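You operate a simulated robot arm through the tools that you are given. There is no shell and no other tool. Be economical: measure what you need, move in short steps, check, and stop when the job is done.

Carry out the task below with a simulated two-armed robot. There is one attempt and no reset: what you move stays moved.

Task
Close the lid of the small blue tub in the lid closer.
Fine: draw the tray, seat the tub, slide it in, hold both levers down, then draw the tray out again; the other tub stays.

Only the result counts: the job must be done as asked and must still hold three seconds after the hand-in. Knocking over, shifting, dropping, spilling or breaking anything else fails it. A push-on lid holds only when it is set on centred and level and pressed home; a screw cap is set on level and turned clockwise until tight.

Robot
Two 6-joint arms with two-finger parallel grippers on one trunk, on a base that drives. Base frame: it is fixed to the floor where the robot stands at the start and does not move with it; the origin is under the middle of the robot, x ahead of it, y to its left, z up; the surface under the hand at the start is at about z = 840. Units: mm, degrees, N and s.
The left shoulder is at the start at [60, 187, 1122], the right one opposite. With the tool pointing down near the work surface each hand reaches from about 260 to 620 mm from the robot's upright axis, wherever it stands, measured 20 degrees to its own side. Places, roughly: lid of the small blue tub [1100, 400, 900]; seat on the tray of the lid closer [800, -100, 900]; tray of the lid closer [800, -100, 900]. Payload 1.57 kg a hand.
The tool frame of a hand sits at the grasp point between the pads (the TCP): z along the fingers, y along the line on which they close. The tips reach 30 mm beyond it. The gripper opens to 110 mm. The fingers are 24 mm wide and 12 mm thick; the gripper's body (48 by 112 mm) begins 78 mm behind the TCP.
Orientation is that of the tool frame in the base frame, as [roll, pitch, yaw] about the fixed x, y, z axes, in that order (R = Rz(yaw) Ry(pitch) Rx(roll)). With the fingers straight down and closing along the base's y, the tool's x points along the base's -x, its y along +y and its z along -z.

Tools
- The arms move only by the tool send_rows. It takes "left_rows", "right_rows" or both (then of equal length, played together; a hand with none holds still); each is a list of rows, each an object (a shift or turn left out is 0, a gripper value left out holds the last) with "jaw": the gripper command, from -1 (shut) to 1 (fully open), values between in proportion; "travel": the shift along the base's x, y, z in units of 20 mm (1.0 is 20 mm), a list of three; "rot": the turn, a rotation vector about the base's x, y, z in units of 5 degrees (1.0 is 5 degrees), a list of three. In form: [{"jaw": jaw, "travel": [x, y, z], "rot": [wx, wy, wz]}, ...]. A call has 1 to 10 rows; each row shifts and turns the commanded pose from where the row before left it. A call with a number of a shift or a turn outside -1 to 1 is refused whole. A row lasts 0.2 s, in which the tool goes at most 50 mm and 8.6 degrees; a call with a longer step from one row to the next is refused whole, and so is a gripper value outside its range. A pose out of reach is approached as far as the arm can. The call stops where the force on the tool passes 50 N (or 10 N more than at its start, if that is more) or the arm is blocked; 0.2 s more then pass. The fingers move at their own pace (about 153 mm/s each) and stop on an object; they squeeze with about 20 N. The grip force told is the motor's: it shows also when the fingers shut on nothing. Time passes only in rows, and 0.2 s behind the last, so rows that do not move let the fingers close. It gives the time, the measured TCP pose, the force on the tool (base axes), the opening and the grip force at its end, in the units of the frame above (readings bear some noise), with the torque about the TCP (base axes, N m) and any sound that the robot's microphone picked up.
- Cameras (640 x 400 px; columns grow to the right, rows downward): "scene" is now at [18.7, -1.2, 1660.6]; the picture's right is [-0.02, -1.00, 0.00], its down [-0.78, 0.01, -0.63] and it looks along [0.63, -0.01, -0.78] (base axes); focal length 266 px, centre (320, 200). "left" rides on the left gripper at [70, -16, -141] in its tool frame; the picture's right is [0.23, 0.97, 0.00], its down [-0.86, 0.20, -0.48] and it looks along [-0.47, 0.11, 0.88] (tool axes); focal length 222 px, centre (320, 200). "right" rides on the right gripper at [70, 16, -141] in its tool frame; the picture's right is [-0.23, 0.97, 0.00], its down [-0.86, -0.20, -0.48] and it looks along [-0.47, -0.11, 0.88] (tool axes); focal length 222 px, centre (320, 200). There is no depth. A picture from a camera that has moved, and an enlarged one, comes with that camera's place and axes in the base frame and with its lens.
- snapshot(camera): a new picture of that camera. It takes no simulated time.
- lift_body(by): slides the trunk up (or, below 0, down) by that many mm; the arms and the scene camera ride with it, the base frame stays. It gives what a move gives, with no picture.
- drive_base(legs): drives the robot by 1 to 6 legs, each [ahead, left, turn to the left] in mm, mm and degrees, along the robot's own axes; the way and the turn of a leg run together, so that a leg with both is an arc; at most 1500 mm and 180 degrees a leg. The arms and the cameras ride along, it lands a little off, and it stops where it bumps. It gives what a move gives.
- aim_head(pan, tilt): turns the head with the scene camera to pan (to the left, within 86 degrees either way) and tilt (down, from -29 to 69), counted from straight ahead of the robot. It gives what a move gives.
- enlarge(camera, box): a new picture of the part [left, top, right, bottom] of that camera's present view, enlarged. It takes no simulated time.
- finish_job(): hands the job in; it is judged then, once.

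Work in short steps. Places have to be worked out from the pictures, the camera data and where the tool is seen: move nearer, look again, correct. Check each grasp and each placing, and mend what went wrong. You have 120 turns and 92 pictures in all, those below and enlarged ones among them. Open the grippers and draw the arms clear of the work before you hand the job in, unless the task says otherwise; then end with one line.

The tools are called as a command line: name --argument value ..., lists and objects as JSON in quotes. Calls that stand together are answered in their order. send_rows: Moves the arms, as the interface text tells. Its arguments: {"type":"object","properties":{"left_rows":{"type":"array"},"right_rows":{"type":"array"}},"required":[]} The other tools are called the same way: lift_body (by) slides the trunk up or down; drive_base (legs) drives the base; aim_head (pan, tilt) turns the head that bears the scene camera; snapshot (camera) takes a picture; enlarge (camera, box) takes an enlarged picture of a part of a camera's view; finish_job () hands the job in.

At the start:

```text
t: 0.0
left_eef_pos: [510.3, 188.3, 1198.4]
left_ee_rot: [179.9, 0.0, 180.0]
left_ft_force: [-0.4, -0.1, 0.1]
left_wrist_torque: [-0.02, 0.03, -0.02]
left_width: 110.1
left_gripper_force: 0.0
right_eef_pos: [475.9, -110.9, 1198.4]
right_ee_rot: [-179.9, 0.0, -180.0]
right_ft_force: [-0.4, 0.0, -0.7]
right_wrist_torque: [0.01, 0.01, 0.0]
right_width: 110.0
right_gripper_force: 0.0
trunk travel left (down, up): [-750.0, 240.0]
robot x, y, heading: [-1.1, -1.2, -0.0]
head pan, tilt: [-1.1, 51.3]
```

scene: 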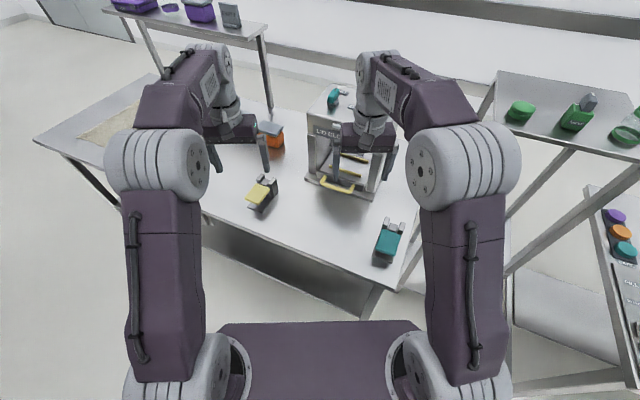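
right: 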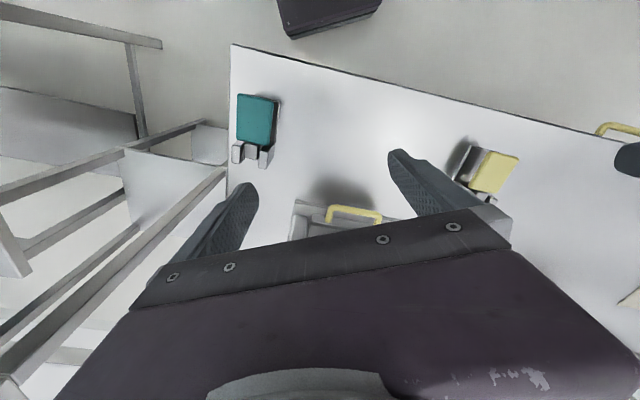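
left: 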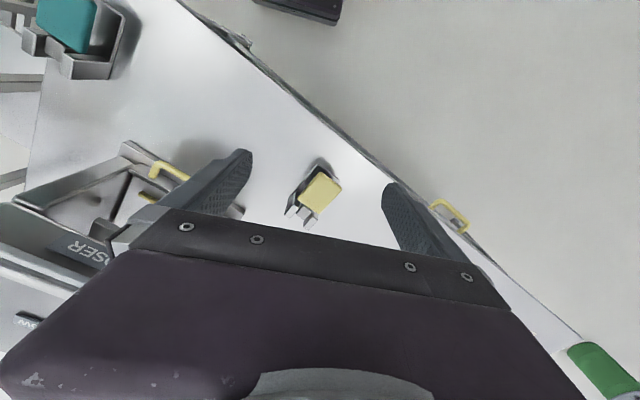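

I start by looking closer at the table with the closer and the tubs.

enlarge --camera "scene" --box '[230, 70, 430, 195]'

enlarge --camera "scene" --box '[230, 150, 430, 275]'

enlarge --camera "scene" --box '[20, 0, 340, 200]'

```text
3.20 times, centred on (330, 132) of scene
camera zoom: at [18.7, -1.2, 1660.6], right [-0.02, -1.0, 0.0], down [-0.78, 0.01, -0.63], along [0.63, -0.01, -0.78], focal length 850 px, centre (288, 416)
```

zoom: 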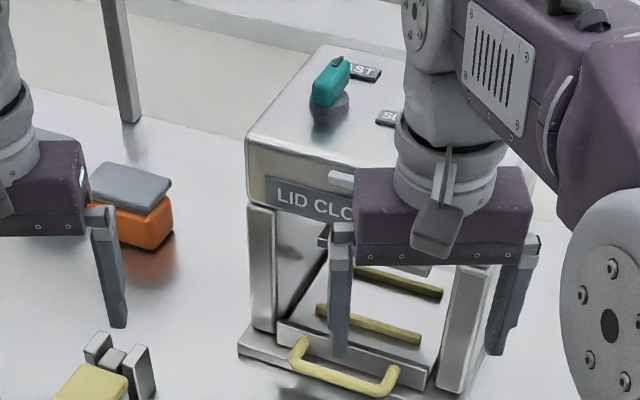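

```text
3.20 times, centred on (330, 212) of scene
camera zoom: at [18.7, -1.2, 1660.6], right [-0.02, -1.0, 0.0], down [-0.78, 0.01, -0.63], along [0.63, -0.01, -0.78], focal length 850 px, centre (288, 160)
```

zoom: 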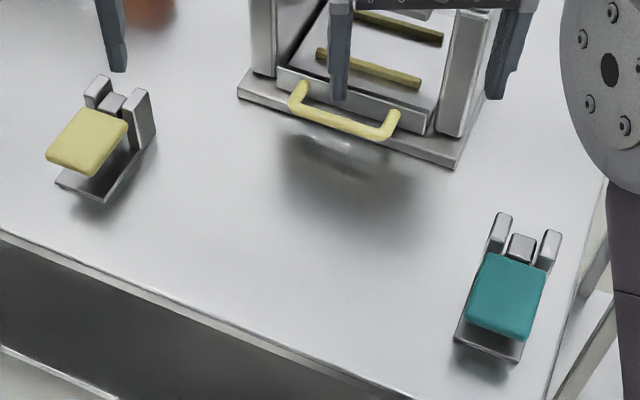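

```text
2.00 times, centred on (180, 100) of scene
camera zoom: at [18.7, -1.2, 1660.6], right [-0.02, -1.0, 0.0], down [-0.78, 0.01, -0.63], along [0.63, -0.01, -0.78], focal length 532 px, centre (600, 400)
```

zoom: 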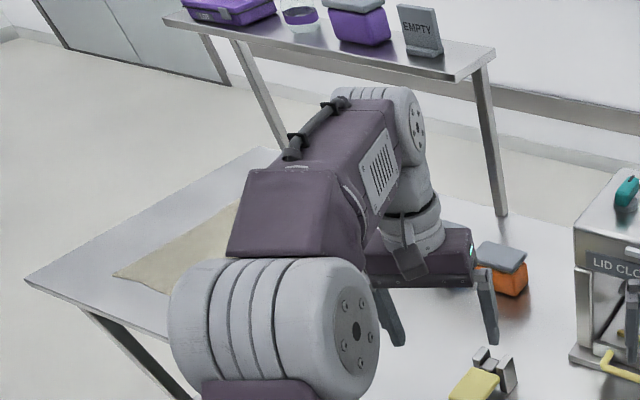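

The blue tub is likely hidden behind the left gripper (around pixel (232,124)). I draw both hands back and outward to open the view.

send_rows --left_rows '[{"travel": [-1, 0.6, 0]}, {"travel": [-1, 0.6, 0]}, {"travel": [-1, 0.6, 0]}, {"travel": [-1, 0.6, 0]}, {"travel": [-1, 0.6, 0]}, {"travel": [-1, 0.6, 0]}, {"travel": [-1, 0.6, 0]}, {"travel": [-1, 0.6, 0]}]' --right_rows '[{"travel": [-0.8, -0.9, 0]}, {"travel": [-0.8, -0.9, 0]}, {"travel": [-0.8, -0.9, 0]}, {"travel": [-0.8, -0.9, 0]}, {"travel": [-0.8, -0.9, 0]}, {"travel": [-0.8, -0.9, 0]}, {"travel": [-0.8, -0.9, 0]}, {"travel": [-0.8, -0.9, 0]}]'

snapshot --camera "scene"

enlarge --camera "scene" --box '[120, 60, 320, 185]'

enlarge --camera "scene" --box '[280, 75, 440, 175]'

```text
t: 1.8
left_eef_pos: [349.8, 282.9, 1199.2]
left_ee_rot: [180.0, 0.2, 179.9]
left_ft_force: [-0.6, 0.3, 0.3]
left_wrist_torque: [0.0, -0.03, 0.01]
left_width: 109.8
left_gripper_force: 0.0
right_eef_pos: [344.2, -256.1, 1198.4]
right_ee_rot: [-179.9, 0.1, 179.9]
right_ft_force: [0.3, -0.3, 1.0]
right_wrist_torque: [0.0, -0.01, 0.01]
right_width: 109.9
right_gripper_force: 0.0
trunk travel left (down, up): [-750.0, 240.0]
robot x, y, heading: [0.1, -0.4, -0.1]
head pan, tilt: [-1.1, 51.3]
```

```text
85 pictures are left
camera scene: at [16.5, -1.5, 1660.7], right [-0.02, -1.0, 0.0], down [-0.78, 0.01, -0.63], along [0.63, -0.01, -0.78], focal length 266 px, centre (320, 200)
```

scene: 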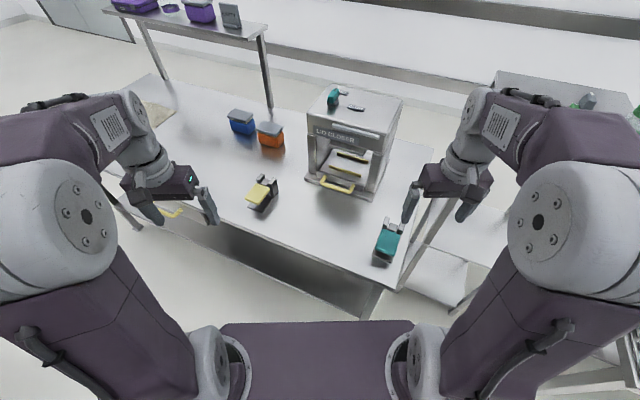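

```text
3.20 times, centred on (220, 122) of scene
camera zoom: at [16.5, -1.5, 1660.7], right [-0.02, -1.0, 0.0], down [-0.78, 0.01, -0.63], along [0.63, -0.01, -0.78], focal length 850 px, centre (640, 448)
```

zoom: 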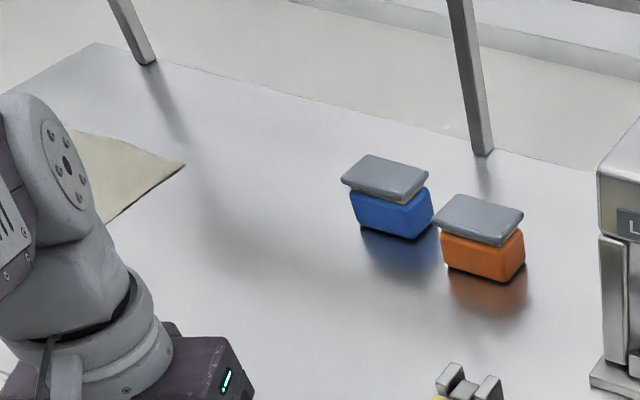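

```text
4.00 times, centred on (360, 125) of scene
camera zoom: at [16.5, -1.5, 1660.7], right [-0.02, -1.0, 0.0], down [-0.78, 0.01, -0.63], along [0.63, -0.01, -0.78], focal length 1063 px, centre (160, 500)
```

zoom: 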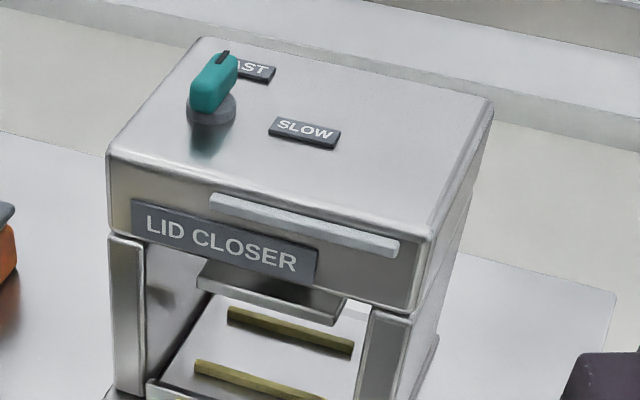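

The blue tub is at about (1165,375), the table is turned about -25°, levers at about (664,222) and (460,-233). I look down to see how the base stands relative to the table.

aim_head --pan 0 --tilt 69

snapshot --camera "scene"

```text
t: 2.6
left_eef_pos: [350.5, 282.4, 1197.2]
left_ee_rot: [-180.0, 0.0, -180.0]
left_ft_force: [0.0, 0.3, 0.3]
left_wrist_torque: [0.01, 0.0, 0.04]
left_width: 110.2
left_gripper_force: 0.0
right_eef_pos: [347.3, -254.6, 1197.5]
right_ee_rot: [179.9, 0.0, -180.0]
right_ft_force: [-1.1, -0.1, -0.2]
right_wrist_torque: [0.0, -0.01, 0.01]
right_width: 110.2
right_gripper_force: 0.0
trunk travel left (down, up): [-750.0, 240.0]
robot x, y, heading: [-0.2, 0.4, 0.0]
head pan, tilt: [0.0, 68.8]
```

```text
82 pictures are left
camera scene: at [-0.8, 0.3, 1640.5], right [0.0, -1.0, 0.0], down [-0.93, 0.0, -0.36], along [0.36, 0.0, -0.93], focal length 266 px, centre (320, 200)
```

scene: 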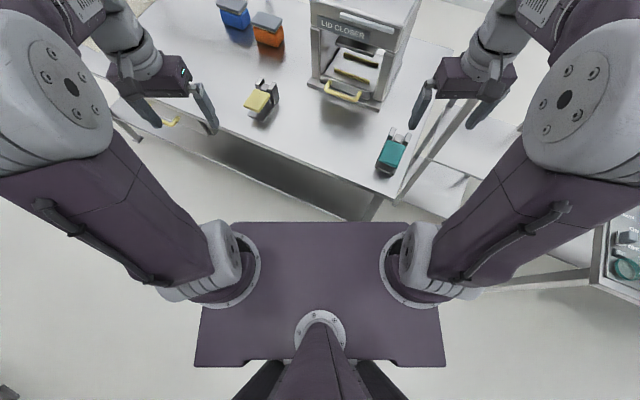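

The base front seems to be about 270 mm ahead of the axis. I turn parallel to the table, slide left in front of the tubs, and approach the edge a bit.

drive_base --legs '[[0, 0, -25], [0, 650, 0], [80, 0, 0]]'

aim_head --pan 0 --tilt 50

snapshot --camera "scene"

snapshot --camera "left"

snapshot --camera "right"

```text
t: 8.2
left_eef_pos: [781.2, 665.4, 1198.0]
left_ee_rot: [179.9, 0.2, 155.0]
left_ft_force: [-0.3, -0.1, -0.1]
left_wrist_torque: [0.01, -0.04, -0.01]
left_width: 110.0
left_gripper_force: 0.0
right_eef_pos: [552.0, 178.4, 1199.4]
right_ee_rot: [-180.0, 0.1, 155.0]
right_ft_force: [0.0, 0.8, -0.2]
right_wrist_torque: [-0.03, 0.04, 0.0]
right_width: 109.8
right_gripper_force: 0.0
trunk travel left (down, up): [-750.0, 240.0]
robot x, y, heading: [348.2, 555.8, -24.9]
head pan, tilt: [0.0, 68.8]
```

```text
t: 9.0
left_eef_pos: [785.9, 663.8, 1197.6]
left_ee_rot: [-180.0, -0.1, 155.0]
left_ft_force: [-0.2, 0.5, 0.4]
left_wrist_torque: [0.03, 0.01, 0.02]
left_width: 110.1
left_gripper_force: 0.1
right_eef_pos: [555.5, 177.8, 1197.3]
right_ee_rot: [180.0, -0.1, 155.0]
right_ft_force: [-0.1, 0.3, -0.3]
right_wrist_torque: [0.0, 0.04, 0.0]
right_width: 110.1
right_gripper_force: 0.1
trunk travel left (down, up): [-750.0, 240.0]
robot x, y, heading: [347.9, 558.3, -25.0]
head pan, tilt: [0.0, 50.0]
```

```text
81 pictures are left
camera scene: at [367.5, 547.9, 1662.3], right [-0.42, -0.91, 0.0], down [-0.7, 0.32, -0.64], along [0.58, -0.27, -0.77], focal length 266 px, centre (320, 200)
```

scene: 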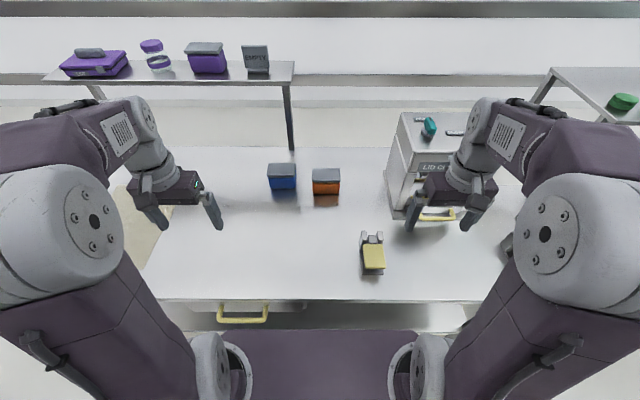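

```text
80 pictures are left
camera left: at [714.6, 677.9, 1337.6], right [0.2, 0.98, 0.0], down [0.86, -0.18, 0.48], along [0.47, -0.1, -0.88], focal length 222 px, centre (320, 200)
```

left: 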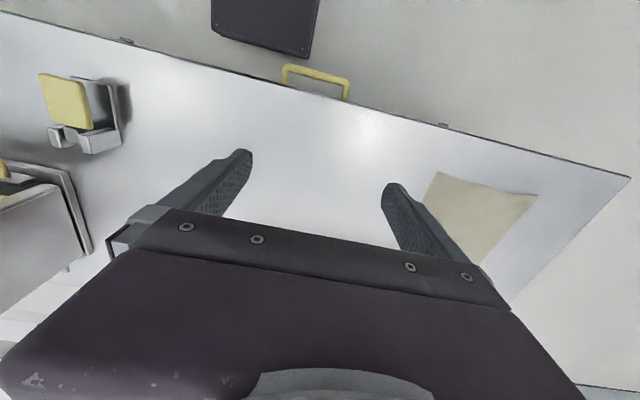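

```text
79 pictures are left
camera right: at [499.0, 220.3, 1340.2], right [0.62, 0.79, 0.0], down [0.69, -0.54, 0.48], along [0.38, -0.29, -0.88], focal length 222 px, centre (320, 200)
```

right: 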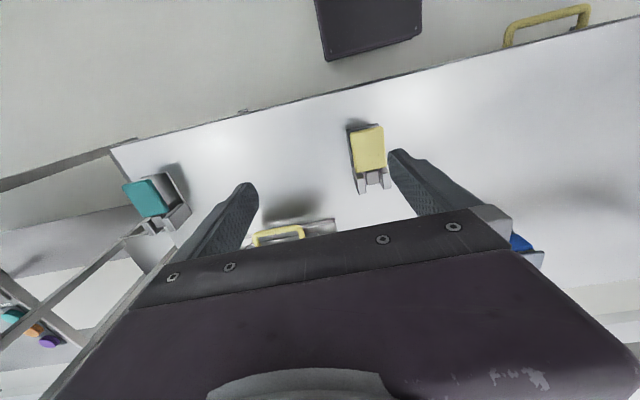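

The robot is parallel to the table now: edge about 312 mm ahead, blue tub about 824 ahead and 150 left. I creep ahead to see how far the base goes.

drive_base --legs '[[100, 0, 0]]'

snapshot --camera "left"

```text
t: 10.1
left_eef_pos: [874.8, 622.0, 1197.8]
left_ee_rot: [-180.0, 0.1, 155.0]
left_ft_force: [-0.4, -0.3, -0.2]
left_wrist_torque: [-0.03, 0.01, 0.01]
left_width: 110.3
left_gripper_force: 0.0
right_eef_pos: [643.9, 137.2, 1199.6]
right_ee_rot: [-180.0, 0.1, 154.9]
right_ft_force: [0.3, 0.4, -0.1]
right_wrist_torque: [-0.03, 0.0, 0.02]
right_width: 109.9
right_gripper_force: 0.1
trunk travel left (down, up): [-750.0, 240.0]
robot x, y, heading: [437.1, 515.5, -24.9]
head pan, tilt: [0.0, 50.0]
```

```text
78 pictures are left
camera left: at [802.1, 636.7, 1338.5], right [0.21, 0.98, 0.0], down [0.86, -0.18, 0.48], along [0.47, -0.1, -0.88], focal length 222 px, centre (320, 200)
```

left: 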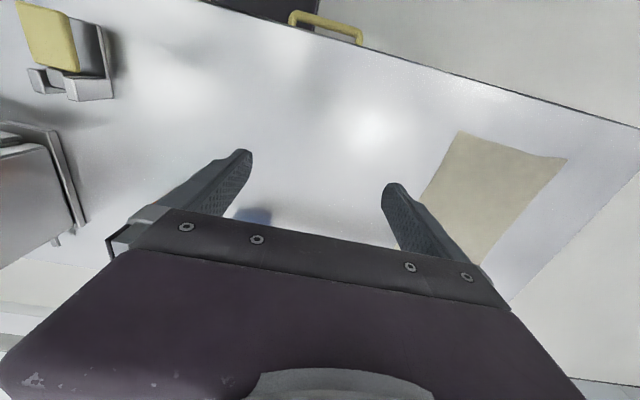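

No bump yet with the edge about 212 mm ahead; I creep further.

drive_base --legs '[[60, 0, 0]]'

aim_head --pan 0 --tilt 69

snapshot --camera "scene"

```text
t: 11.1
left_eef_pos: [924.3, 599.1, 1199.0]
left_ee_rot: [-180.0, 0.3, 155.0]
left_ft_force: [-0.6, 0.0, -0.4]
left_wrist_torque: [0.01, -0.02, 0.01]
left_width: 109.8
left_gripper_force: 0.2
right_eef_pos: [693.3, 113.3, 1199.7]
right_ee_rot: [179.9, 0.3, 155.0]
right_ft_force: [-0.8, -0.3, 0.8]
right_wrist_torque: [-0.04, -0.08, -0.02]
right_width: 110.0
right_gripper_force: 0.1
trunk travel left (down, up): [-750.0, 240.0]
robot x, y, heading: [493.7, 487.4, -24.7]
head pan, tilt: [0.0, 50.0]
```

```text
t: 11.9
left_eef_pos: [930.0, 597.1, 1197.3]
left_ee_rot: [-180.0, -0.2, 155.0]
left_ft_force: [0.3, -0.3, 0.0]
left_wrist_torque: [0.0, 0.02, 0.0]
left_width: 109.9
left_gripper_force: 0.1
right_eef_pos: [700.6, 109.5, 1199.2]
right_ee_rot: [180.0, -0.1, 155.0]
right_ft_force: [0.4, 0.1, -0.8]
right_wrist_torque: [0.0, 0.04, 0.0]
right_width: 110.2
right_gripper_force: 0.0
trunk travel left (down, up): [-750.0, 240.0]
robot x, y, heading: [488.5, 488.0, -25.0]
head pan, tilt: [0.0, 68.8]
```

```text
77 pictures are left
camera scene: at [493.7, 488.9, 1640.5], right [-0.42, -0.91, 0.0], down [-0.84, 0.39, -0.36], along [0.33, -0.15, -0.93], focal length 266 px, centre (320, 200)
```

scene: 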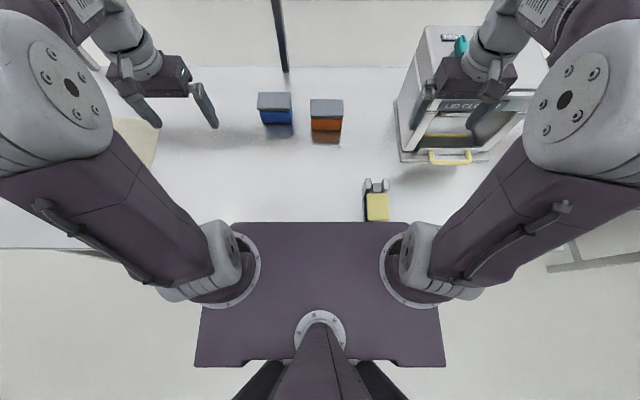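

The base goes under the table. Tub now about 657 ahead, 163 left. I pull the right hand back and up (away from the closer) and creep on 70 mm.

send_rows --right_rows '[{"travel": [-0.9, 0.42, 0.8]}, {"travel": [-0.9, 0.42, 0.8]}, {"travel": [-0.9, 0.42, 0.8]}, {"travel": [-0.9, 0.42, 0.8]}]'

drive_base --legs '[[60, 0, 0]]'

snapshot --camera "scene"

```text
t: 12.9
left_eef_pos: [928.8, 597.0, 1198.6]
left_ee_rot: [-180.0, 0.1, 155.0]
left_ft_force: [0.0, -0.3, 0.3]
left_wrist_torque: [0.0, 0.01, -0.02]
left_width: 110.0
left_gripper_force: 0.1
right_eef_pos: [624.6, 144.4, 1264.1]
right_ee_rot: [179.9, 0.1, 155.0]
right_ft_force: [-0.5, 0.1, 0.9]
right_wrist_torque: [-0.03, -0.03, 0.03]
right_width: 109.9
right_gripper_force: 0.0
trunk travel left (down, up): [-750.0, 240.0]
robot x, y, heading: [489.6, 487.9, -24.6]
head pan, tilt: [0.0, 68.8]
```

```text
t: 13.9
left_eef_pos: [978.2, 573.2, 1201.2]
left_ee_rot: [-180.0, 0.3, 155.0]
left_ft_force: [0.0, 0.5, 0.6]
left_wrist_torque: [-0.03, -0.03, 0.05]
left_width: 110.0
left_gripper_force: 0.0
right_eef_pos: [675.3, 121.0, 1264.8]
right_ee_rot: [180.0, 0.3, 155.0]
right_ft_force: [-0.2, 0.1, 0.1]
right_wrist_torque: [-0.05, -0.03, -0.01]
right_width: 109.8
right_gripper_force: 0.1
trunk travel left (down, up): [-750.0, 240.0]
robot x, y, heading: [548.8, 461.1, -24.9]
head pan, tilt: [0.0, 68.8]
```

```text
76 pictures are left
camera scene: at [538.4, 468.0, 1640.4], right [-0.42, -0.91, 0.0], down [-0.84, 0.39, -0.37], along [0.33, -0.15, -0.93], focal length 266 px, centre (320, 200)
```

scene: 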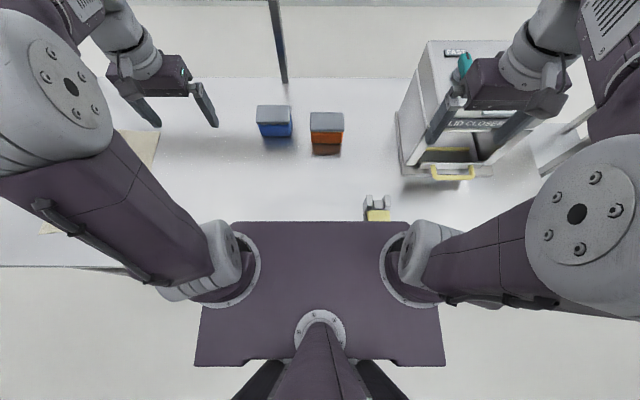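

Tub at about (1152,358), 606 ahead — slightly out of reach; I creep 40 mm more.

drive_base --legs '[[40, 0, 0]]'

enlarge --camera "scene" --box '[200, 80, 400, 205]'

```text
t: 14.8
left_eef_pos: [1013.6, 556.5, 1199.9]
left_ee_rot: [-180.0, 0.3, 155.1]
left_ft_force: [0.7, 0.2, 0.1]
left_wrist_torque: [-0.01, -0.05, -0.01]
left_width: 109.7
left_gripper_force: 0.2
right_eef_pos: [711.1, 104.9, 1265.4]
right_ee_rot: [180.0, 0.4, 155.0]
right_ft_force: [-1.2, 0.0, 0.0]
right_wrist_torque: [-0.05, -0.02, 0.0]
right_width: 110.0
right_gripper_force: 0.1
trunk travel left (down, up): [-750.0, 240.0]
robot x, y, heading: [580.4, 452.0, -24.8]
head pan, tilt: [0.0, 68.8]
```

```text
3.20 times, centred on (300, 142) of scene
camera zoom: at [574.1, 451.5, 1640.4], right [-0.42, -0.91, 0.0], down [-0.84, 0.39, -0.37], along [0.33, -0.15, -0.93], focal length 850 px, centre (384, 384)
```

zoom: 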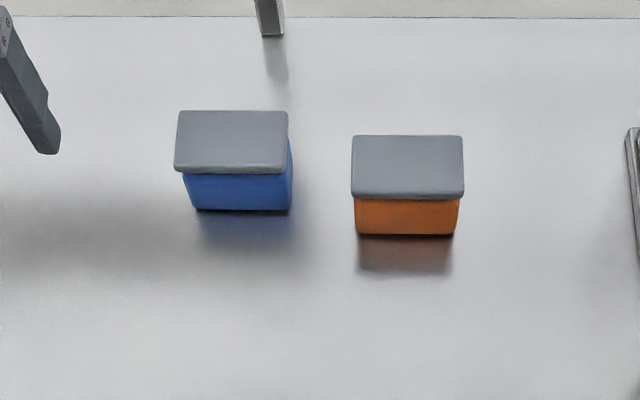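

The tub is reachable now at about 559 ahead, 162 left. I zoom more to see how the lid sits.

enlarge --camera "scene" --box '[240, 105, 320, 155]'

```text
8.00 times, centred on (280, 130) of scene
camera zoom: at [574.1, 451.5, 1640.4], right [-0.42, -0.91, 0.0], down [-0.84, 0.39, -0.37], along [0.33, -0.15, -0.93], focal length 2126 px, centre (640, 760)
```

zoom: 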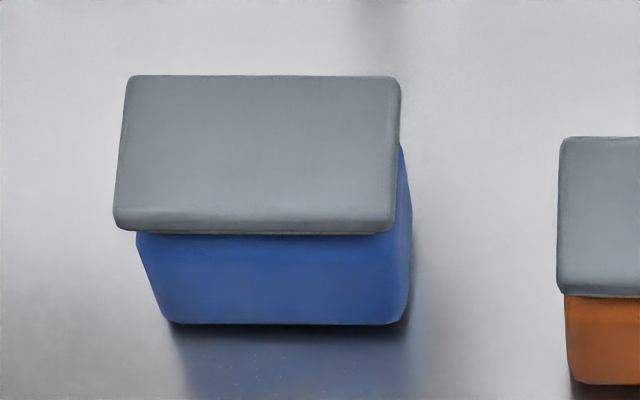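

The lid overhangs the tapered body, so I'll later grip the body from the side (below the lid). First the tray: I back off and slide right so that the right hand can reach the handle.

drive_base --legs '[[-80, 0, 0], [0, -220, 0]]'

aim_head --pan -25 --tilt 58

snapshot --camera "scene"

```text
t: 17.1
left_eef_pos: [854.6, 393.0, 1197.5]
left_ee_rot: [-179.9, 0.2, 155.0]
left_ft_force: [-0.4, -0.2, -0.1]
left_wrist_torque: [0.01, 0.02, -0.01]
left_width: 110.0
left_gripper_force: 0.1
right_eef_pos: [552.0, -58.7, 1263.6]
right_ee_rot: [-180.0, 0.1, 155.0]
right_ft_force: [0.7, -0.2, 0.4]
right_wrist_torque: [-0.01, -0.03, -0.01]
right_width: 110.3
right_gripper_force: 0.0
trunk travel left (down, up): [-750.0, 240.0]
robot x, y, heading: [417.9, 280.6, -25.0]
head pan, tilt: [0.0, 68.8]
```

```text
t: 18.0
left_eef_pos: [854.7, 391.6, 1198.5]
left_ee_rot: [179.9, 0.2, 154.9]
left_ft_force: [-0.3, 0.4, 1.3]
left_wrist_torque: [0.02, -0.02, -0.01]
left_width: 109.8
left_gripper_force: 0.1
right_eef_pos: [551.9, -61.6, 1263.8]
right_ee_rot: [-179.9, -0.1, 155.0]
right_ft_force: [-0.6, 0.5, -0.6]
right_wrist_torque: [0.0, 0.01, 0.0]
right_width: 109.9
right_gripper_force: 0.0
trunk travel left (down, up): [-750.0, 240.0]
robot x, y, heading: [421.5, 285.6, -25.1]
head pan, tilt: [-25.0, 58.0]
```

```text
73 pictures are left
camera scene: at [409.9, 255.5, 1652.1], right [-0.77, -0.64, 0.0], down [-0.55, 0.65, -0.53], along [0.34, -0.41, -0.85], focal length 266 px, centre (320, 200)
```

scene: 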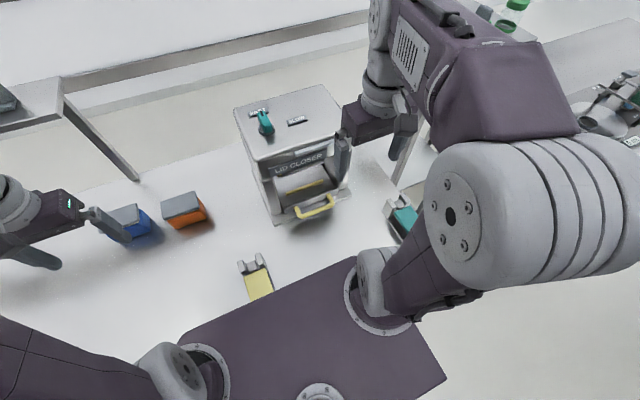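

Good view of the closer; zoom in on the handle and the tray.

enlarge --camera "scene" --box '[220, 75, 380, 175]'

enlarge --camera "scene" --box '[250, 150, 370, 225]'

```text
4.00 times, centred on (300, 125) of scene
camera zoom: at [409.9, 255.5, 1652.1], right [-0.77, -0.64, 0.0], down [-0.55, 0.65, -0.53], along [0.34, -0.41, -0.85], focal length 1063 px, centre (400, 500)
```

zoom: 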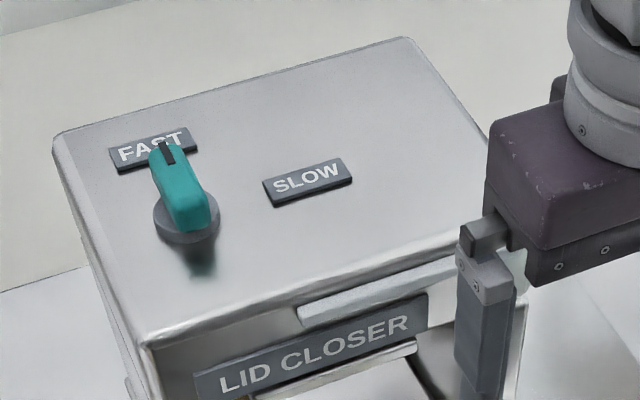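

```text
5.33 times, centred on (310, 188) of scene
camera zoom: at [409.9, 255.5, 1652.1], right [-0.77, -0.64, 0.0], down [-0.55, 0.65, -0.53], along [0.34, -0.41, -0.85], focal length 1417 px, centre (373, 267)
```

zoom: 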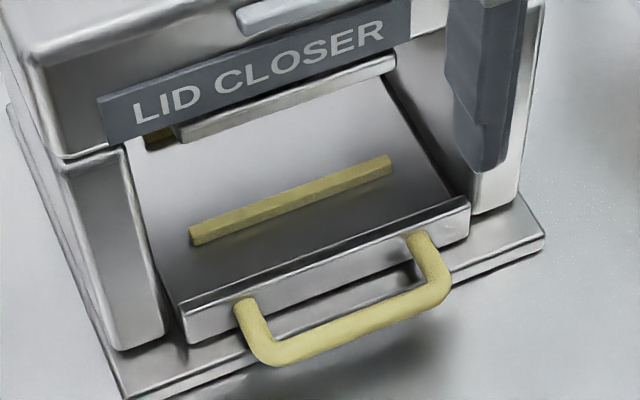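

The handle bar is at about (707,-76), z≈870; its inward direction n=(0.906,-0.423). I bring the right hand near, turning it so the fingers close along n, and will lean it back to clear the roof.

send_rows --right_rows '[{"jaw": 1, "travel": [0.44, 0.08, -1], "rot": [0, 0, -1]}, {"travel": [0.44, 0.08, -1], "rot": [0, 0, -1]}, {"travel": [0.44, 0.08, -1], "rot": [0, 0, -1]}, {"travel": [0.44, 0.08, -1], "rot": [0, 0, -1]}, {"travel": [0.44, 0.08, -1], "rot": [0, 0, -1]}, {"travel": [0.44, 0.08, -1], "rot": [0, 0, -1]}, {"travel": [0.44, 0.08, -1], "rot": [0, 0, -1]}, {"travel": [0.44, 0.08, -1], "rot": [0, 0, -1]}, {"travel": [0.44, 0.08, -1], "rot": [0, 0, -1]}, {"travel": [0.44, 0.08, -1], "rot": [0, 0, -1]}]'

send_rows --right_rows '[{"jaw": -0.3, "rot": [0, 0, -1]}, {"rot": [0, 0, -1]}, {"rot": [0, 0, -1]}, {"rot": [0, 0, -1]}, {"rot": [0, 0, -1]}, {"rot": [0, 0, -1]}, {"rot": [0, 0, -1]}, {"rot": [0, 0, -1]}]'

send_rows --right_rows '[{"rot": [-0.423, -0.906, 0]}, {"rot": [-0.423, -0.906, 0]}, {"rot": [-0.423, -0.906, 0]}, {"rot": [-0.423, -0.906, 0]}, {"rot": [-0.423, -0.906, 0]}, {"rot": [-0.423, -0.906, 0]}, {"rot": [-0.423, -0.906, 0]}]'

snapshot --camera "right"

enlarge --camera "scene" --box '[220, 100, 420, 225]'

```text
t: 20.2
left_eef_pos: [854.6, 390.5, 1198.3]
left_ee_rot: [179.9, 0.0, 155.0]
left_ft_force: [0.1, -0.6, 0.1]
left_wrist_torque: [0.03, 0.05, -0.03]
left_width: 110.0
left_gripper_force: 0.0
right_eef_pos: [641.2, -44.7, 1063.3]
right_ee_rot: [-179.9, 0.0, 104.9]
right_ft_force: [0.5, 0.4, 0.6]
right_wrist_torque: [0.0, 0.04, 0.04]
right_width: 109.7
right_gripper_force: 0.0
trunk travel left (down, up): [-750.0, 240.0]
robot x, y, heading: [417.7, 284.5, -25.0]
head pan, tilt: [-25.0, 58.0]
```

```text
t: 22.0
left_eef_pos: [854.2, 391.1, 1198.9]
left_ee_rot: [-179.9, 0.1, 155.0]
left_ft_force: [0.4, 0.2, 0.3]
left_wrist_torque: [0.0, -0.01, -0.02]
left_width: 110.0
left_gripper_force: 0.0
right_eef_pos: [639.6, -45.7, 1063.1]
right_ee_rot: [-180.0, 0.1, 64.9]
right_ft_force: [-0.5, -0.5, 0.1]
right_wrist_torque: [-0.01, 0.01, 0.0]
right_width: 38.7
right_gripper_force: 0.0
trunk travel left (down, up): [-750.0, 240.0]
robot x, y, heading: [415.0, 286.3, -25.0]
head pan, tilt: [-25.0, 58.0]
```

```text
t: 23.6
left_eef_pos: [853.2, 391.8, 1199.5]
left_ee_rot: [-180.0, 0.2, 155.0]
left_ft_force: [0.0, -0.5, 0.0]
left_wrist_torque: [0.03, -0.04, 0.0]
left_width: 109.8
left_gripper_force: 0.1
right_eef_pos: [675.8, -57.2, 1074.8]
right_ee_rot: [153.3, -1.8, 65.8]
right_ft_force: [0.1, -0.1, 0.0]
right_wrist_torque: [0.02, 0.02, 0.02]
right_width: 38.6
right_gripper_force: 0.2
right hand out of reach, approached as far as the arm can: row 4, 5, 6, 7
trunk travel left (down, up): [-750.0, 240.0]
robot x, y, heading: [418.0, 283.3, -25.1]
head pan, tilt: [-25.0, 58.0]
```

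```text
70 pictures are left
camera right: at [656.8, 21.7, 1210.6], right [0.7, -0.57, 0.43], down [-0.71, -0.63, 0.31], along [0.09, -0.52, -0.85], focal length 222 px, centre (320, 200)
```

right: 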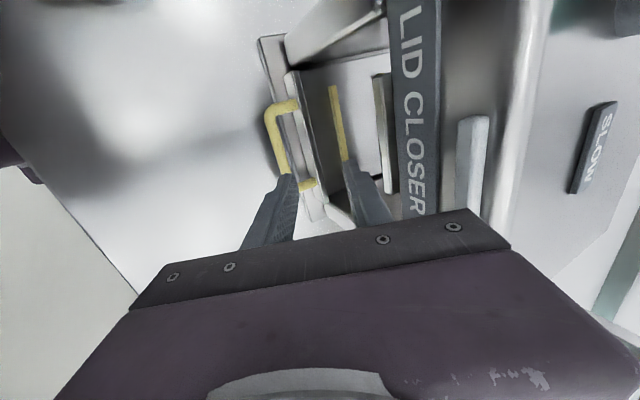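

```text
3.20 times, centred on (320, 162) of scene
camera zoom: at [409.9, 255.7, 1652.2], right [-0.77, -0.64, 0.0], down [-0.55, 0.65, -0.53], along [0.34, -0.41, -0.85], focal length 850 px, centre (320, 320)
```

zoom: 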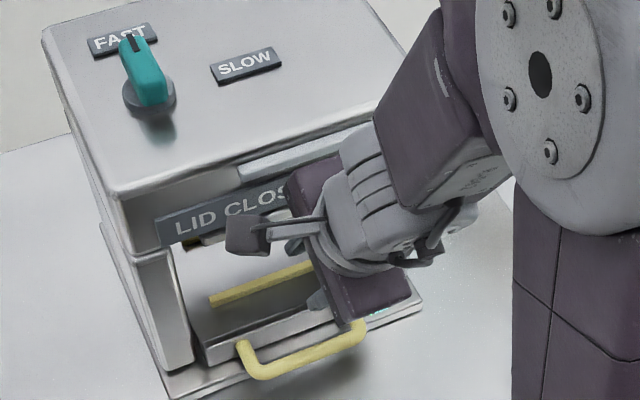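

The tilt is out of reach at this height; I lower the hand to the pre-grasp place, where the wrist should fare better.

send_rows --right_rows '[{"travel": [0, 0, -0.9]}, {"travel": [0, 0, -0.9]}, {"travel": [0, 0, -0.9]}, {"travel": [0.2, -0.1, -0.9]}, {"travel": [0.3, -0.14, -0.9]}]'

snapshot --camera "right"

```text
t: 24.8
left_eef_pos: [854.2, 390.1, 1198.7]
left_ee_rot: [179.9, 0.1, 155.0]
left_ft_force: [0.6, -0.9, 0.2]
left_wrist_torque: [0.01, 0.01, -0.04]
left_width: 110.2
left_gripper_force: 0.1
right_eef_pos: [691.6, -67.7, 996.7]
right_ee_rot: [153.3, -2.4, 66.2]
right_ft_force: [-0.3, -0.8, 0.6]
right_wrist_torque: [0.01, -0.01, -0.03]
right_width: 38.3
right_gripper_force: 0.0
right hand out of reach, approached as far as the arm can: row 1, 2, 5
trunk travel left (down, up): [-750.0, 240.0]
robot x, y, heading: [418.1, 285.8, -25.2]
head pan, tilt: [-25.0, 58.0]
```

```text
68 pictures are left
camera right: at [672.8, 9.4, 1133.0], right [0.7, -0.58, 0.43], down [-0.71, -0.64, 0.3], along [0.1, -0.52, -0.85], focal length 222 px, centre (320, 200)
```

right: 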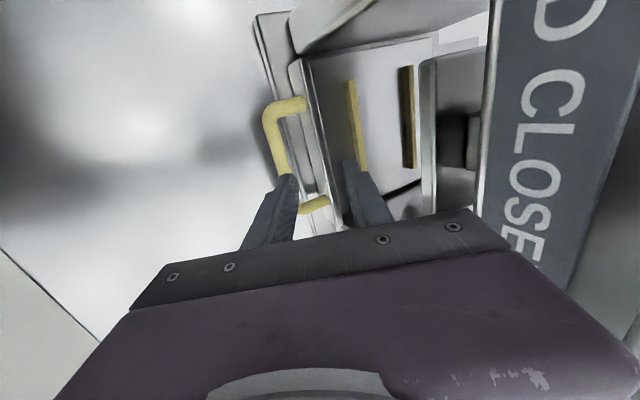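

The arm is folded too tightly; backing the base 120 mm takes the hand clear of the closer and gives it room.

drive_base --legs '[[-120, 0, 0]]'

send_rows --right_rows '[{"travel": [0, 0, 0]}, {"travel": [0.3, -0.14, 0]}]'

```text
t: 26.0
left_eef_pos: [746.0, 440.8, 1197.2]
left_ee_rot: [-179.9, 0.0, 155.1]
left_ft_force: [0.7, 0.5, 0.6]
left_wrist_torque: [0.02, 0.01, 0.02]
left_width: 110.0
left_gripper_force: 0.1
right_eef_pos: [584.7, -17.6, 996.0]
right_ee_rot: [153.5, -2.4, 66.2]
right_ft_force: [0.1, -0.2, 1.0]
right_wrist_torque: [0.02, 0.0, -0.01]
right_width: 38.4
right_gripper_force: 0.1
trunk travel left (down, up): [-750.0, 240.0]
robot x, y, heading: [307.3, 336.0, -24.5]
head pan, tilt: [-25.0, 58.0]
```

```text
t: 26.6
left_eef_pos: [746.7, 442.4, 1198.8]
left_ee_rot: [-180.0, 0.0, 155.0]
left_ft_force: [0.4, 0.3, -0.7]
left_wrist_torque: [-0.01, -0.04, 0.0]
left_width: 109.8
left_gripper_force: 0.1
right_eef_pos: [589.5, -19.8, 996.4]
right_ee_rot: [153.5, -2.3, 66.2]
right_ft_force: [0.2, 0.0, -0.8]
right_wrist_torque: [-0.02, 0.05, -0.04]
right_width: 38.1
right_gripper_force: 0.2
trunk travel left (down, up): [-750.0, 240.0]
robot x, y, heading: [306.2, 333.3, -25.0]
head pan, tilt: [-25.0, 58.0]
```

Hand is free again at 26° tilt. I tilt 10° more and move to the pre-grasp spot about 70 mm short of the bar.

send_rows --right_rows '[{"rot": [-0.423, -0.906, 0]}, {"rot": [-0.423, -0.906, 0]}, {"travel": [0.8, -0.38, -0.7]}, {"travel": [0.8, -0.38, -0.7]}, {"travel": [0.8, -0.38, -0.7]}, {"travel": [0.8, -0.38, -0.7]}, {"travel": [0.8, -0.38, -0.6]}]'

snapshot --camera "right"

enlarge --camera "scene" --box '[220, 80, 420, 205]'

```text
t: 28.2
left_eef_pos: [746.3, 442.5, 1198.1]
left_ee_rot: [179.9, 0.0, 155.0]
left_ft_force: [0.3, 0.8, 0.2]
left_wrist_torque: [0.01, 0.04, -0.01]
left_width: 110.0
left_gripper_force: 0.1
right_eef_pos: [678.4, -79.7, 931.9]
right_ee_rot: [143.5, -2.4, 66.7]
right_ft_force: [1.1, -0.5, -0.2]
right_wrist_torque: [0.03, 0.0, 0.02]
right_width: 38.6
right_gripper_force: 0.2
right hand out of reach, approached as far as the arm can: row 1, 2, 4
trunk travel left (down, up): [-750.0, 240.0]
robot x, y, heading: [308.6, 333.9, -24.9]
head pan, tilt: [-25.0, 58.0]
```

```text
67 pictures are left
camera right: at [637.4, 5.2, 1058.5], right [0.62, -0.54, 0.57], down [-0.75, -0.62, 0.23], along [0.23, -0.57, -0.79], focal length 222 px, centre (320, 200)
```

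right: 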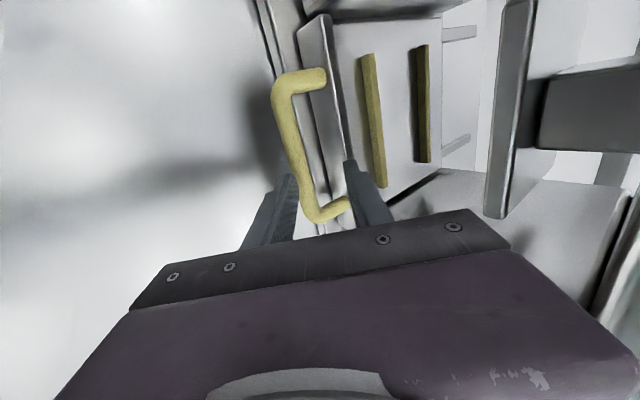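

```text
3.20 times, centred on (320, 142) of scene
camera zoom: at [302.3, 305.8, 1652.2], right [-0.77, -0.64, 0.0], down [-0.55, 0.65, -0.53], along [0.34, -0.41, -0.85], focal length 850 px, centre (320, 384)
```

zoom: 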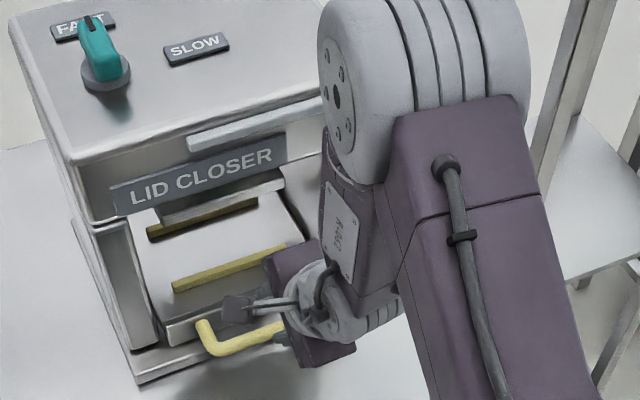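

The bar runs from about (738,-23) to (681,-134); its middle about (709,-78). I shift the hand to line up and go in along the tool axis, watching the force.

send_rows --right_rows '[{"travel": [-0.5, 1, 0]}, {"travel": [0.35, -0.16, -0.52]}, {"travel": [0.35, -0.16, -0.52]}, {"travel": [0.35, -0.16, -0.52]}]'

snapshot --camera "right"

```text
t: 29.2
left_eef_pos: [745.2, 442.1, 1199.0]
left_ee_rot: [180.0, 0.0, 155.0]
left_ft_force: [-0.3, 0.1, 0.0]
left_wrist_torque: [0.0, -0.04, 0.0]
left_width: 110.0
left_gripper_force: 0.0
right_eef_pos: [686.5, -86.8, 904.6]
right_ee_rot: [143.4, -2.5, 66.9]
right_ft_force: [0.7, 0.7, 0.4]
right_wrist_torque: [0.0, -0.01, 0.0]
right_width: 38.5
right_gripper_force: 0.2
right hand out of reach, approached as far as the arm can: row 1, 2
trunk travel left (down, up): [-750.0, 240.0]
robot x, y, heading: [309.4, 330.5, -25.0]
head pan, tilt: [-25.0, 58.0]
```

```text
65 pictures are left
camera right: at [644.6, -0.9, 1032.2], right [0.62, -0.54, 0.57], down [-0.75, -0.62, 0.23], along [0.23, -0.57, -0.79], focal length 222 px, centre (320, 200)
```

right: 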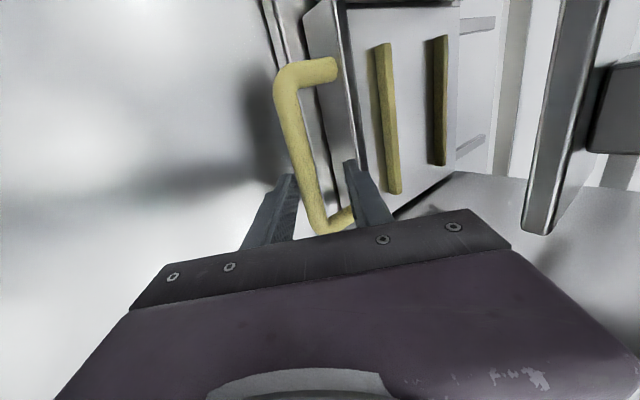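

Slightly limited sideways, but the bar lies between the fingers. I go down a little more and close.

send_rows --right_rows '[{"travel": [0.22, -0.1, -0.6]}, {"travel": [0.22, -0.1, -0.6]}]'

snapshot --camera "right"

```text
t: 29.8
left_eef_pos: [740.2, 447.6, 1201.3]
left_ee_rot: [-180.0, 0.2, 155.1]
left_ft_force: [-0.1, 1.1, -1.3]
left_wrist_torque: [0.03, -0.03, 0.04]
left_width: 109.9
left_gripper_force: 0.0
right_eef_pos: [688.1, -87.7, 884.2]
right_ee_rot: [143.2, -2.4, 66.9]
right_ft_force: [-20.8, 11.4, 24.1]
right_wrist_torque: [-0.5, -0.61, -0.17]
right_width: 34.5
right_gripper_force: 0.1
trunk travel left (down, up): [-750.0, 240.0]
robot x, y, heading: [309.5, 332.0, -25.1]
head pan, tilt: [-25.0, 58.0]
```

```text
64 pictures are left
camera right: at [647.5, -2.6, 1011.6], right [0.62, -0.54, 0.57], down [-0.75, -0.62, 0.23], along [0.23, -0.57, -0.79], focal length 222 px, centre (320, 200)
```

right: 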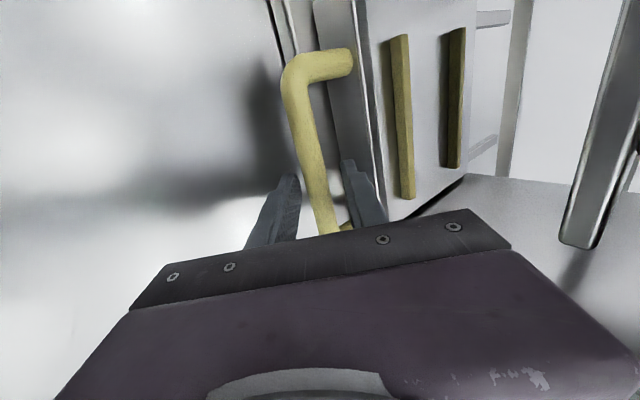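

The rear finger touches the tray lip. I back off a few millimetres and close on the bar.

send_rows --right_rows '[{"travel": [-0.3, 0.14, 0.25]}, {"jaw": -1}, {"jaw": -1}, {"jaw": -1}]'

snapshot --camera "right"

```text
t: 30.8
left_eef_pos: [746.4, 439.9, 1197.4]
left_ee_rot: [180.0, -0.1, 154.9]
left_ft_force: [0.2, -0.8, 0.2]
left_wrist_torque: [0.01, -0.02, -0.02]
left_width: 110.0
left_gripper_force: 0.0
right_eef_pos: [687.4, -90.5, 884.0]
right_ee_rot: [143.8, -2.6, 66.8]
right_ft_force: [1.6, 3.7, -17.1]
right_wrist_torque: [-0.08, -0.05, -0.78]
right_width: 15.8
right_gripper_force: 31.2
right hand out of reach, approached as far as the arm can: row 1
trunk travel left (down, up): [-750.0, 240.0]
robot x, y, heading: [308.7, 331.6, -25.1]
head pan, tilt: [-25.0, 58.0]
```

```text
63 pictures are left
camera right: at [647.7, -4.7, 1011.6], right [0.62, -0.54, 0.56], down [-0.75, -0.62, 0.23], along [0.23, -0.57, -0.79], focal length 222 px, centre (320, 200)
```

right: 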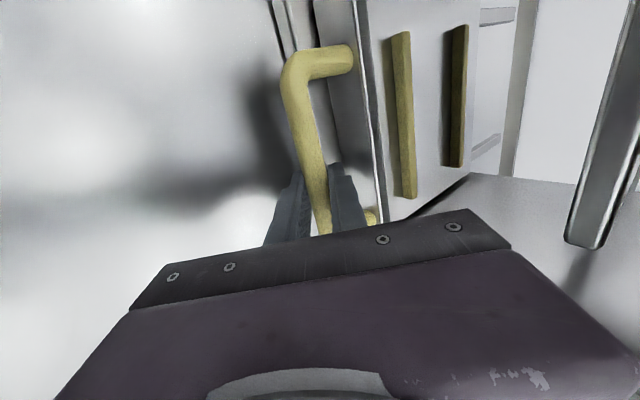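

The bar is gripped. The arm has little room, so I draw the tray by backing the base.

drive_base --legs '[[-60, 0, 0]]'

snapshot --camera "scene"

```text
t: 31.8
left_eef_pos: [692.5, 466.8, 1197.8]
left_ee_rot: [180.0, 0.0, 155.0]
left_ft_force: [-1.5, 0.3, -0.3]
left_wrist_torque: [-0.03, 0.0, -0.01]
left_width: 110.1
left_gripper_force: 0.0
right_eef_pos: [635.6, -66.1, 886.5]
right_ee_rot: [143.4, -2.5, 66.9]
right_ft_force: [1.4, 1.7, -7.2]
right_wrist_torque: [-0.39, 0.06, -0.59]
right_width: 15.5
right_gripper_force: 31.5
trunk travel left (down, up): [-750.0, 240.0]
robot x, y, heading: [258.3, 357.0, -24.9]
head pan, tilt: [-25.0, 58.0]
```

```text
62 pictures are left
camera scene: at [249.3, 330.9, 1652.5], right [-0.77, -0.64, 0.0], down [-0.55, 0.65, -0.53], along [0.34, -0.41, -0.85], focal length 266 px, centre (320, 200)
```

scene: 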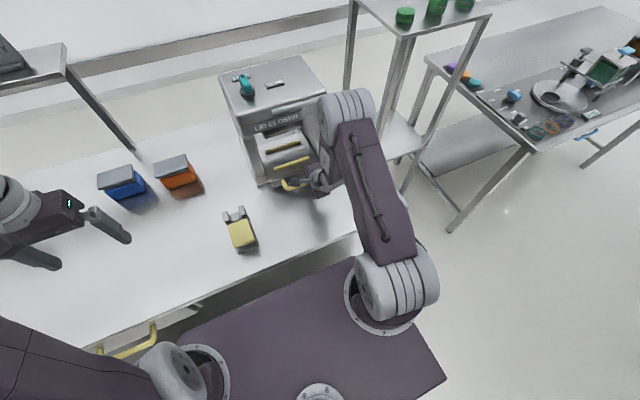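

It's sliding out freely with low force. I continue.

drive_base --legs '[[-60, 0, 0]]'

drive_base --legs '[[-40, 0, 0]]'

enlarge --camera "scene" --box '[200, 40, 360, 140]'

```text
t: 32.8
left_eef_pos: [639.2, 492.1, 1198.6]
left_ee_rot: [-179.9, -0.1, 155.1]
left_ft_force: [-0.1, -0.8, 0.3]
left_wrist_torque: [-0.04, 0.0, -0.03]
left_width: 110.0
left_gripper_force: 0.1
right_eef_pos: [581.6, -40.1, 887.3]
right_ee_rot: [143.4, -2.6, 67.0]
right_ft_force: [1.7, 2.8, -4.5]
right_wrist_torque: [-0.35, 0.04, -0.57]
right_width: 16.0
right_gripper_force: 31.4
trunk travel left (down, up): [-750.0, 240.0]
robot x, y, heading: [202.8, 386.6, -24.9]
head pan, tilt: [-25.0, 58.0]
```

```text
t: 33.7
left_eef_pos: [605.7, 509.4, 1197.0]
left_ee_rot: [179.9, 0.0, 154.9]
left_ft_force: [-0.1, 0.0, -0.2]
left_wrist_torque: [-0.01, 0.0, 0.02]
left_width: 110.1
left_gripper_force: 0.0
right_eef_pos: [547.1, -24.6, 887.3]
right_ee_rot: [143.3, -2.4, 66.9]
right_ft_force: [4.7, 4.6, -3.5]
right_wrist_torque: [-0.19, -0.08, -0.46]
right_width: 16.0
right_gripper_force: 31.1
trunk travel left (down, up): [-750.0, 240.0]
robot x, y, heading: [162.4, 399.9, -25.1]
head pan, tilt: [-25.0, 58.0]
```

```text
4.00 times, centred on (280, 90) of scene
camera zoom: at [161.5, 373.3, 1652.4], right [-0.77, -0.64, 0.0], down [-0.55, 0.65, -0.53], along [0.34, -0.41, -0.85], focal length 1063 px, centre (480, 640)
```

zoom: 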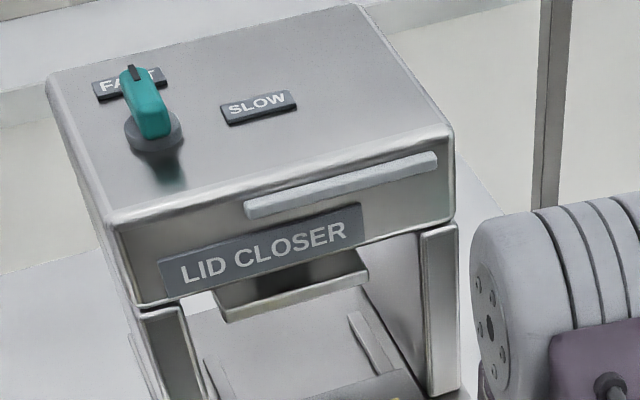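

Drawn about 155 mm. I look at the tray from the scene camera.

enlarge --camera "scene" --box '[200, 80, 400, 205]'

snapshot --camera "right"

```text
3.20 times, centred on (300, 142) of scene
camera zoom: at [161.5, 373.3, 1652.4], right [-0.77, -0.64, 0.0], down [-0.55, 0.65, -0.53], along [0.34, -0.41, -0.85], focal length 850 px, centre (384, 384)
```

zoom: 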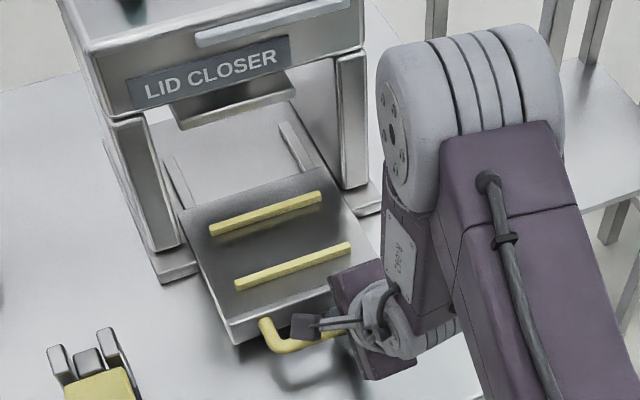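

```text
59 pictures are left
camera right: at [505.8, 62.0, 1013.6], right [0.62, -0.54, 0.57], down [-0.75, -0.62, 0.23], along [0.23, -0.57, -0.79], focal length 222 px, centre (320, 200)
```

right: 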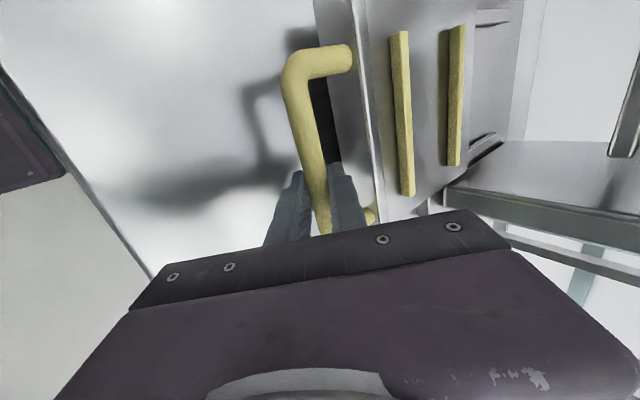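

The seat lies between two ribs, centre now about n=660, t=231. I draw a bit more to find the end stop.

drive_base --legs '[[-25, 0, 0]]'

```text
t: 34.5
left_eef_pos: [582.5, 518.6, 1197.1]
left_ee_rot: [-180.0, -0.2, 155.0]
left_ft_force: [0.9, -0.8, -0.2]
left_wrist_torque: [0.0, 0.02, -0.03]
left_width: 110.1
left_gripper_force: 0.1
right_eef_pos: [525.0, -13.0, 886.6]
right_ee_rot: [143.2, -2.3, 67.0]
right_ft_force: [5.6, 6.8, -5.9]
right_wrist_torque: [0.11, -0.21, -0.24]
right_width: 15.5
right_gripper_force: 31.5
trunk travel left (down, up): [-750.0, 240.0]
robot x, y, heading: [142.6, 412.7, -24.8]
head pan, tilt: [-25.0, 58.0]
```

Still free. A further 25 mm.

drive_base --legs '[[-25, 0, 0]]'

enlarge --camera "scene" --box '[200, 60, 400, 185]'

```text
t: 35.3
left_eef_pos: [559.6, 529.8, 1197.0]
left_ee_rot: [-180.0, -0.1, 154.9]
left_ft_force: [0.2, -0.3, 0.1]
left_wrist_torque: [0.04, 0.05, 0.02]
left_width: 110.1
left_gripper_force: 0.0
right_eef_pos: [504.0, -3.8, 886.6]
right_ee_rot: [143.2, -2.3, 67.0]
right_ft_force: [4.9, 6.1, -9.6]
right_wrist_torque: [0.08, -0.16, -0.32]
right_width: 16.1
right_gripper_force: 31.4
trunk travel left (down, up): [-750.0, 240.0]
robot x, y, heading: [123.5, 421.6, -25.1]
head pan, tilt: [-25.0, 58.0]
```

```text
3.20 times, centred on (300, 122) of scene
camera zoom: at [117.5, 393.5, 1652.3], right [-0.77, -0.64, 0.0], down [-0.55, 0.65, -0.53], along [0.34, -0.41, -0.85], focal length 850 px, centre (384, 448)
```

zoom: 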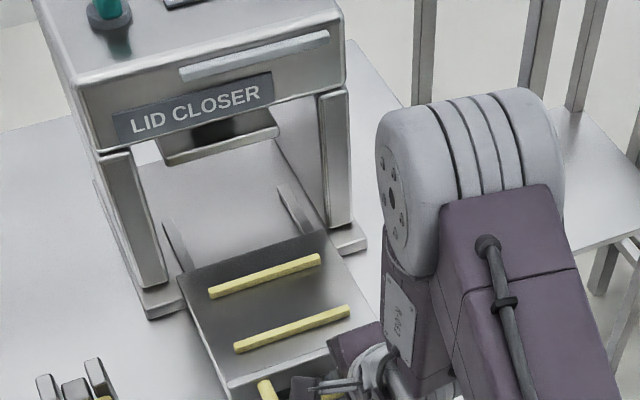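

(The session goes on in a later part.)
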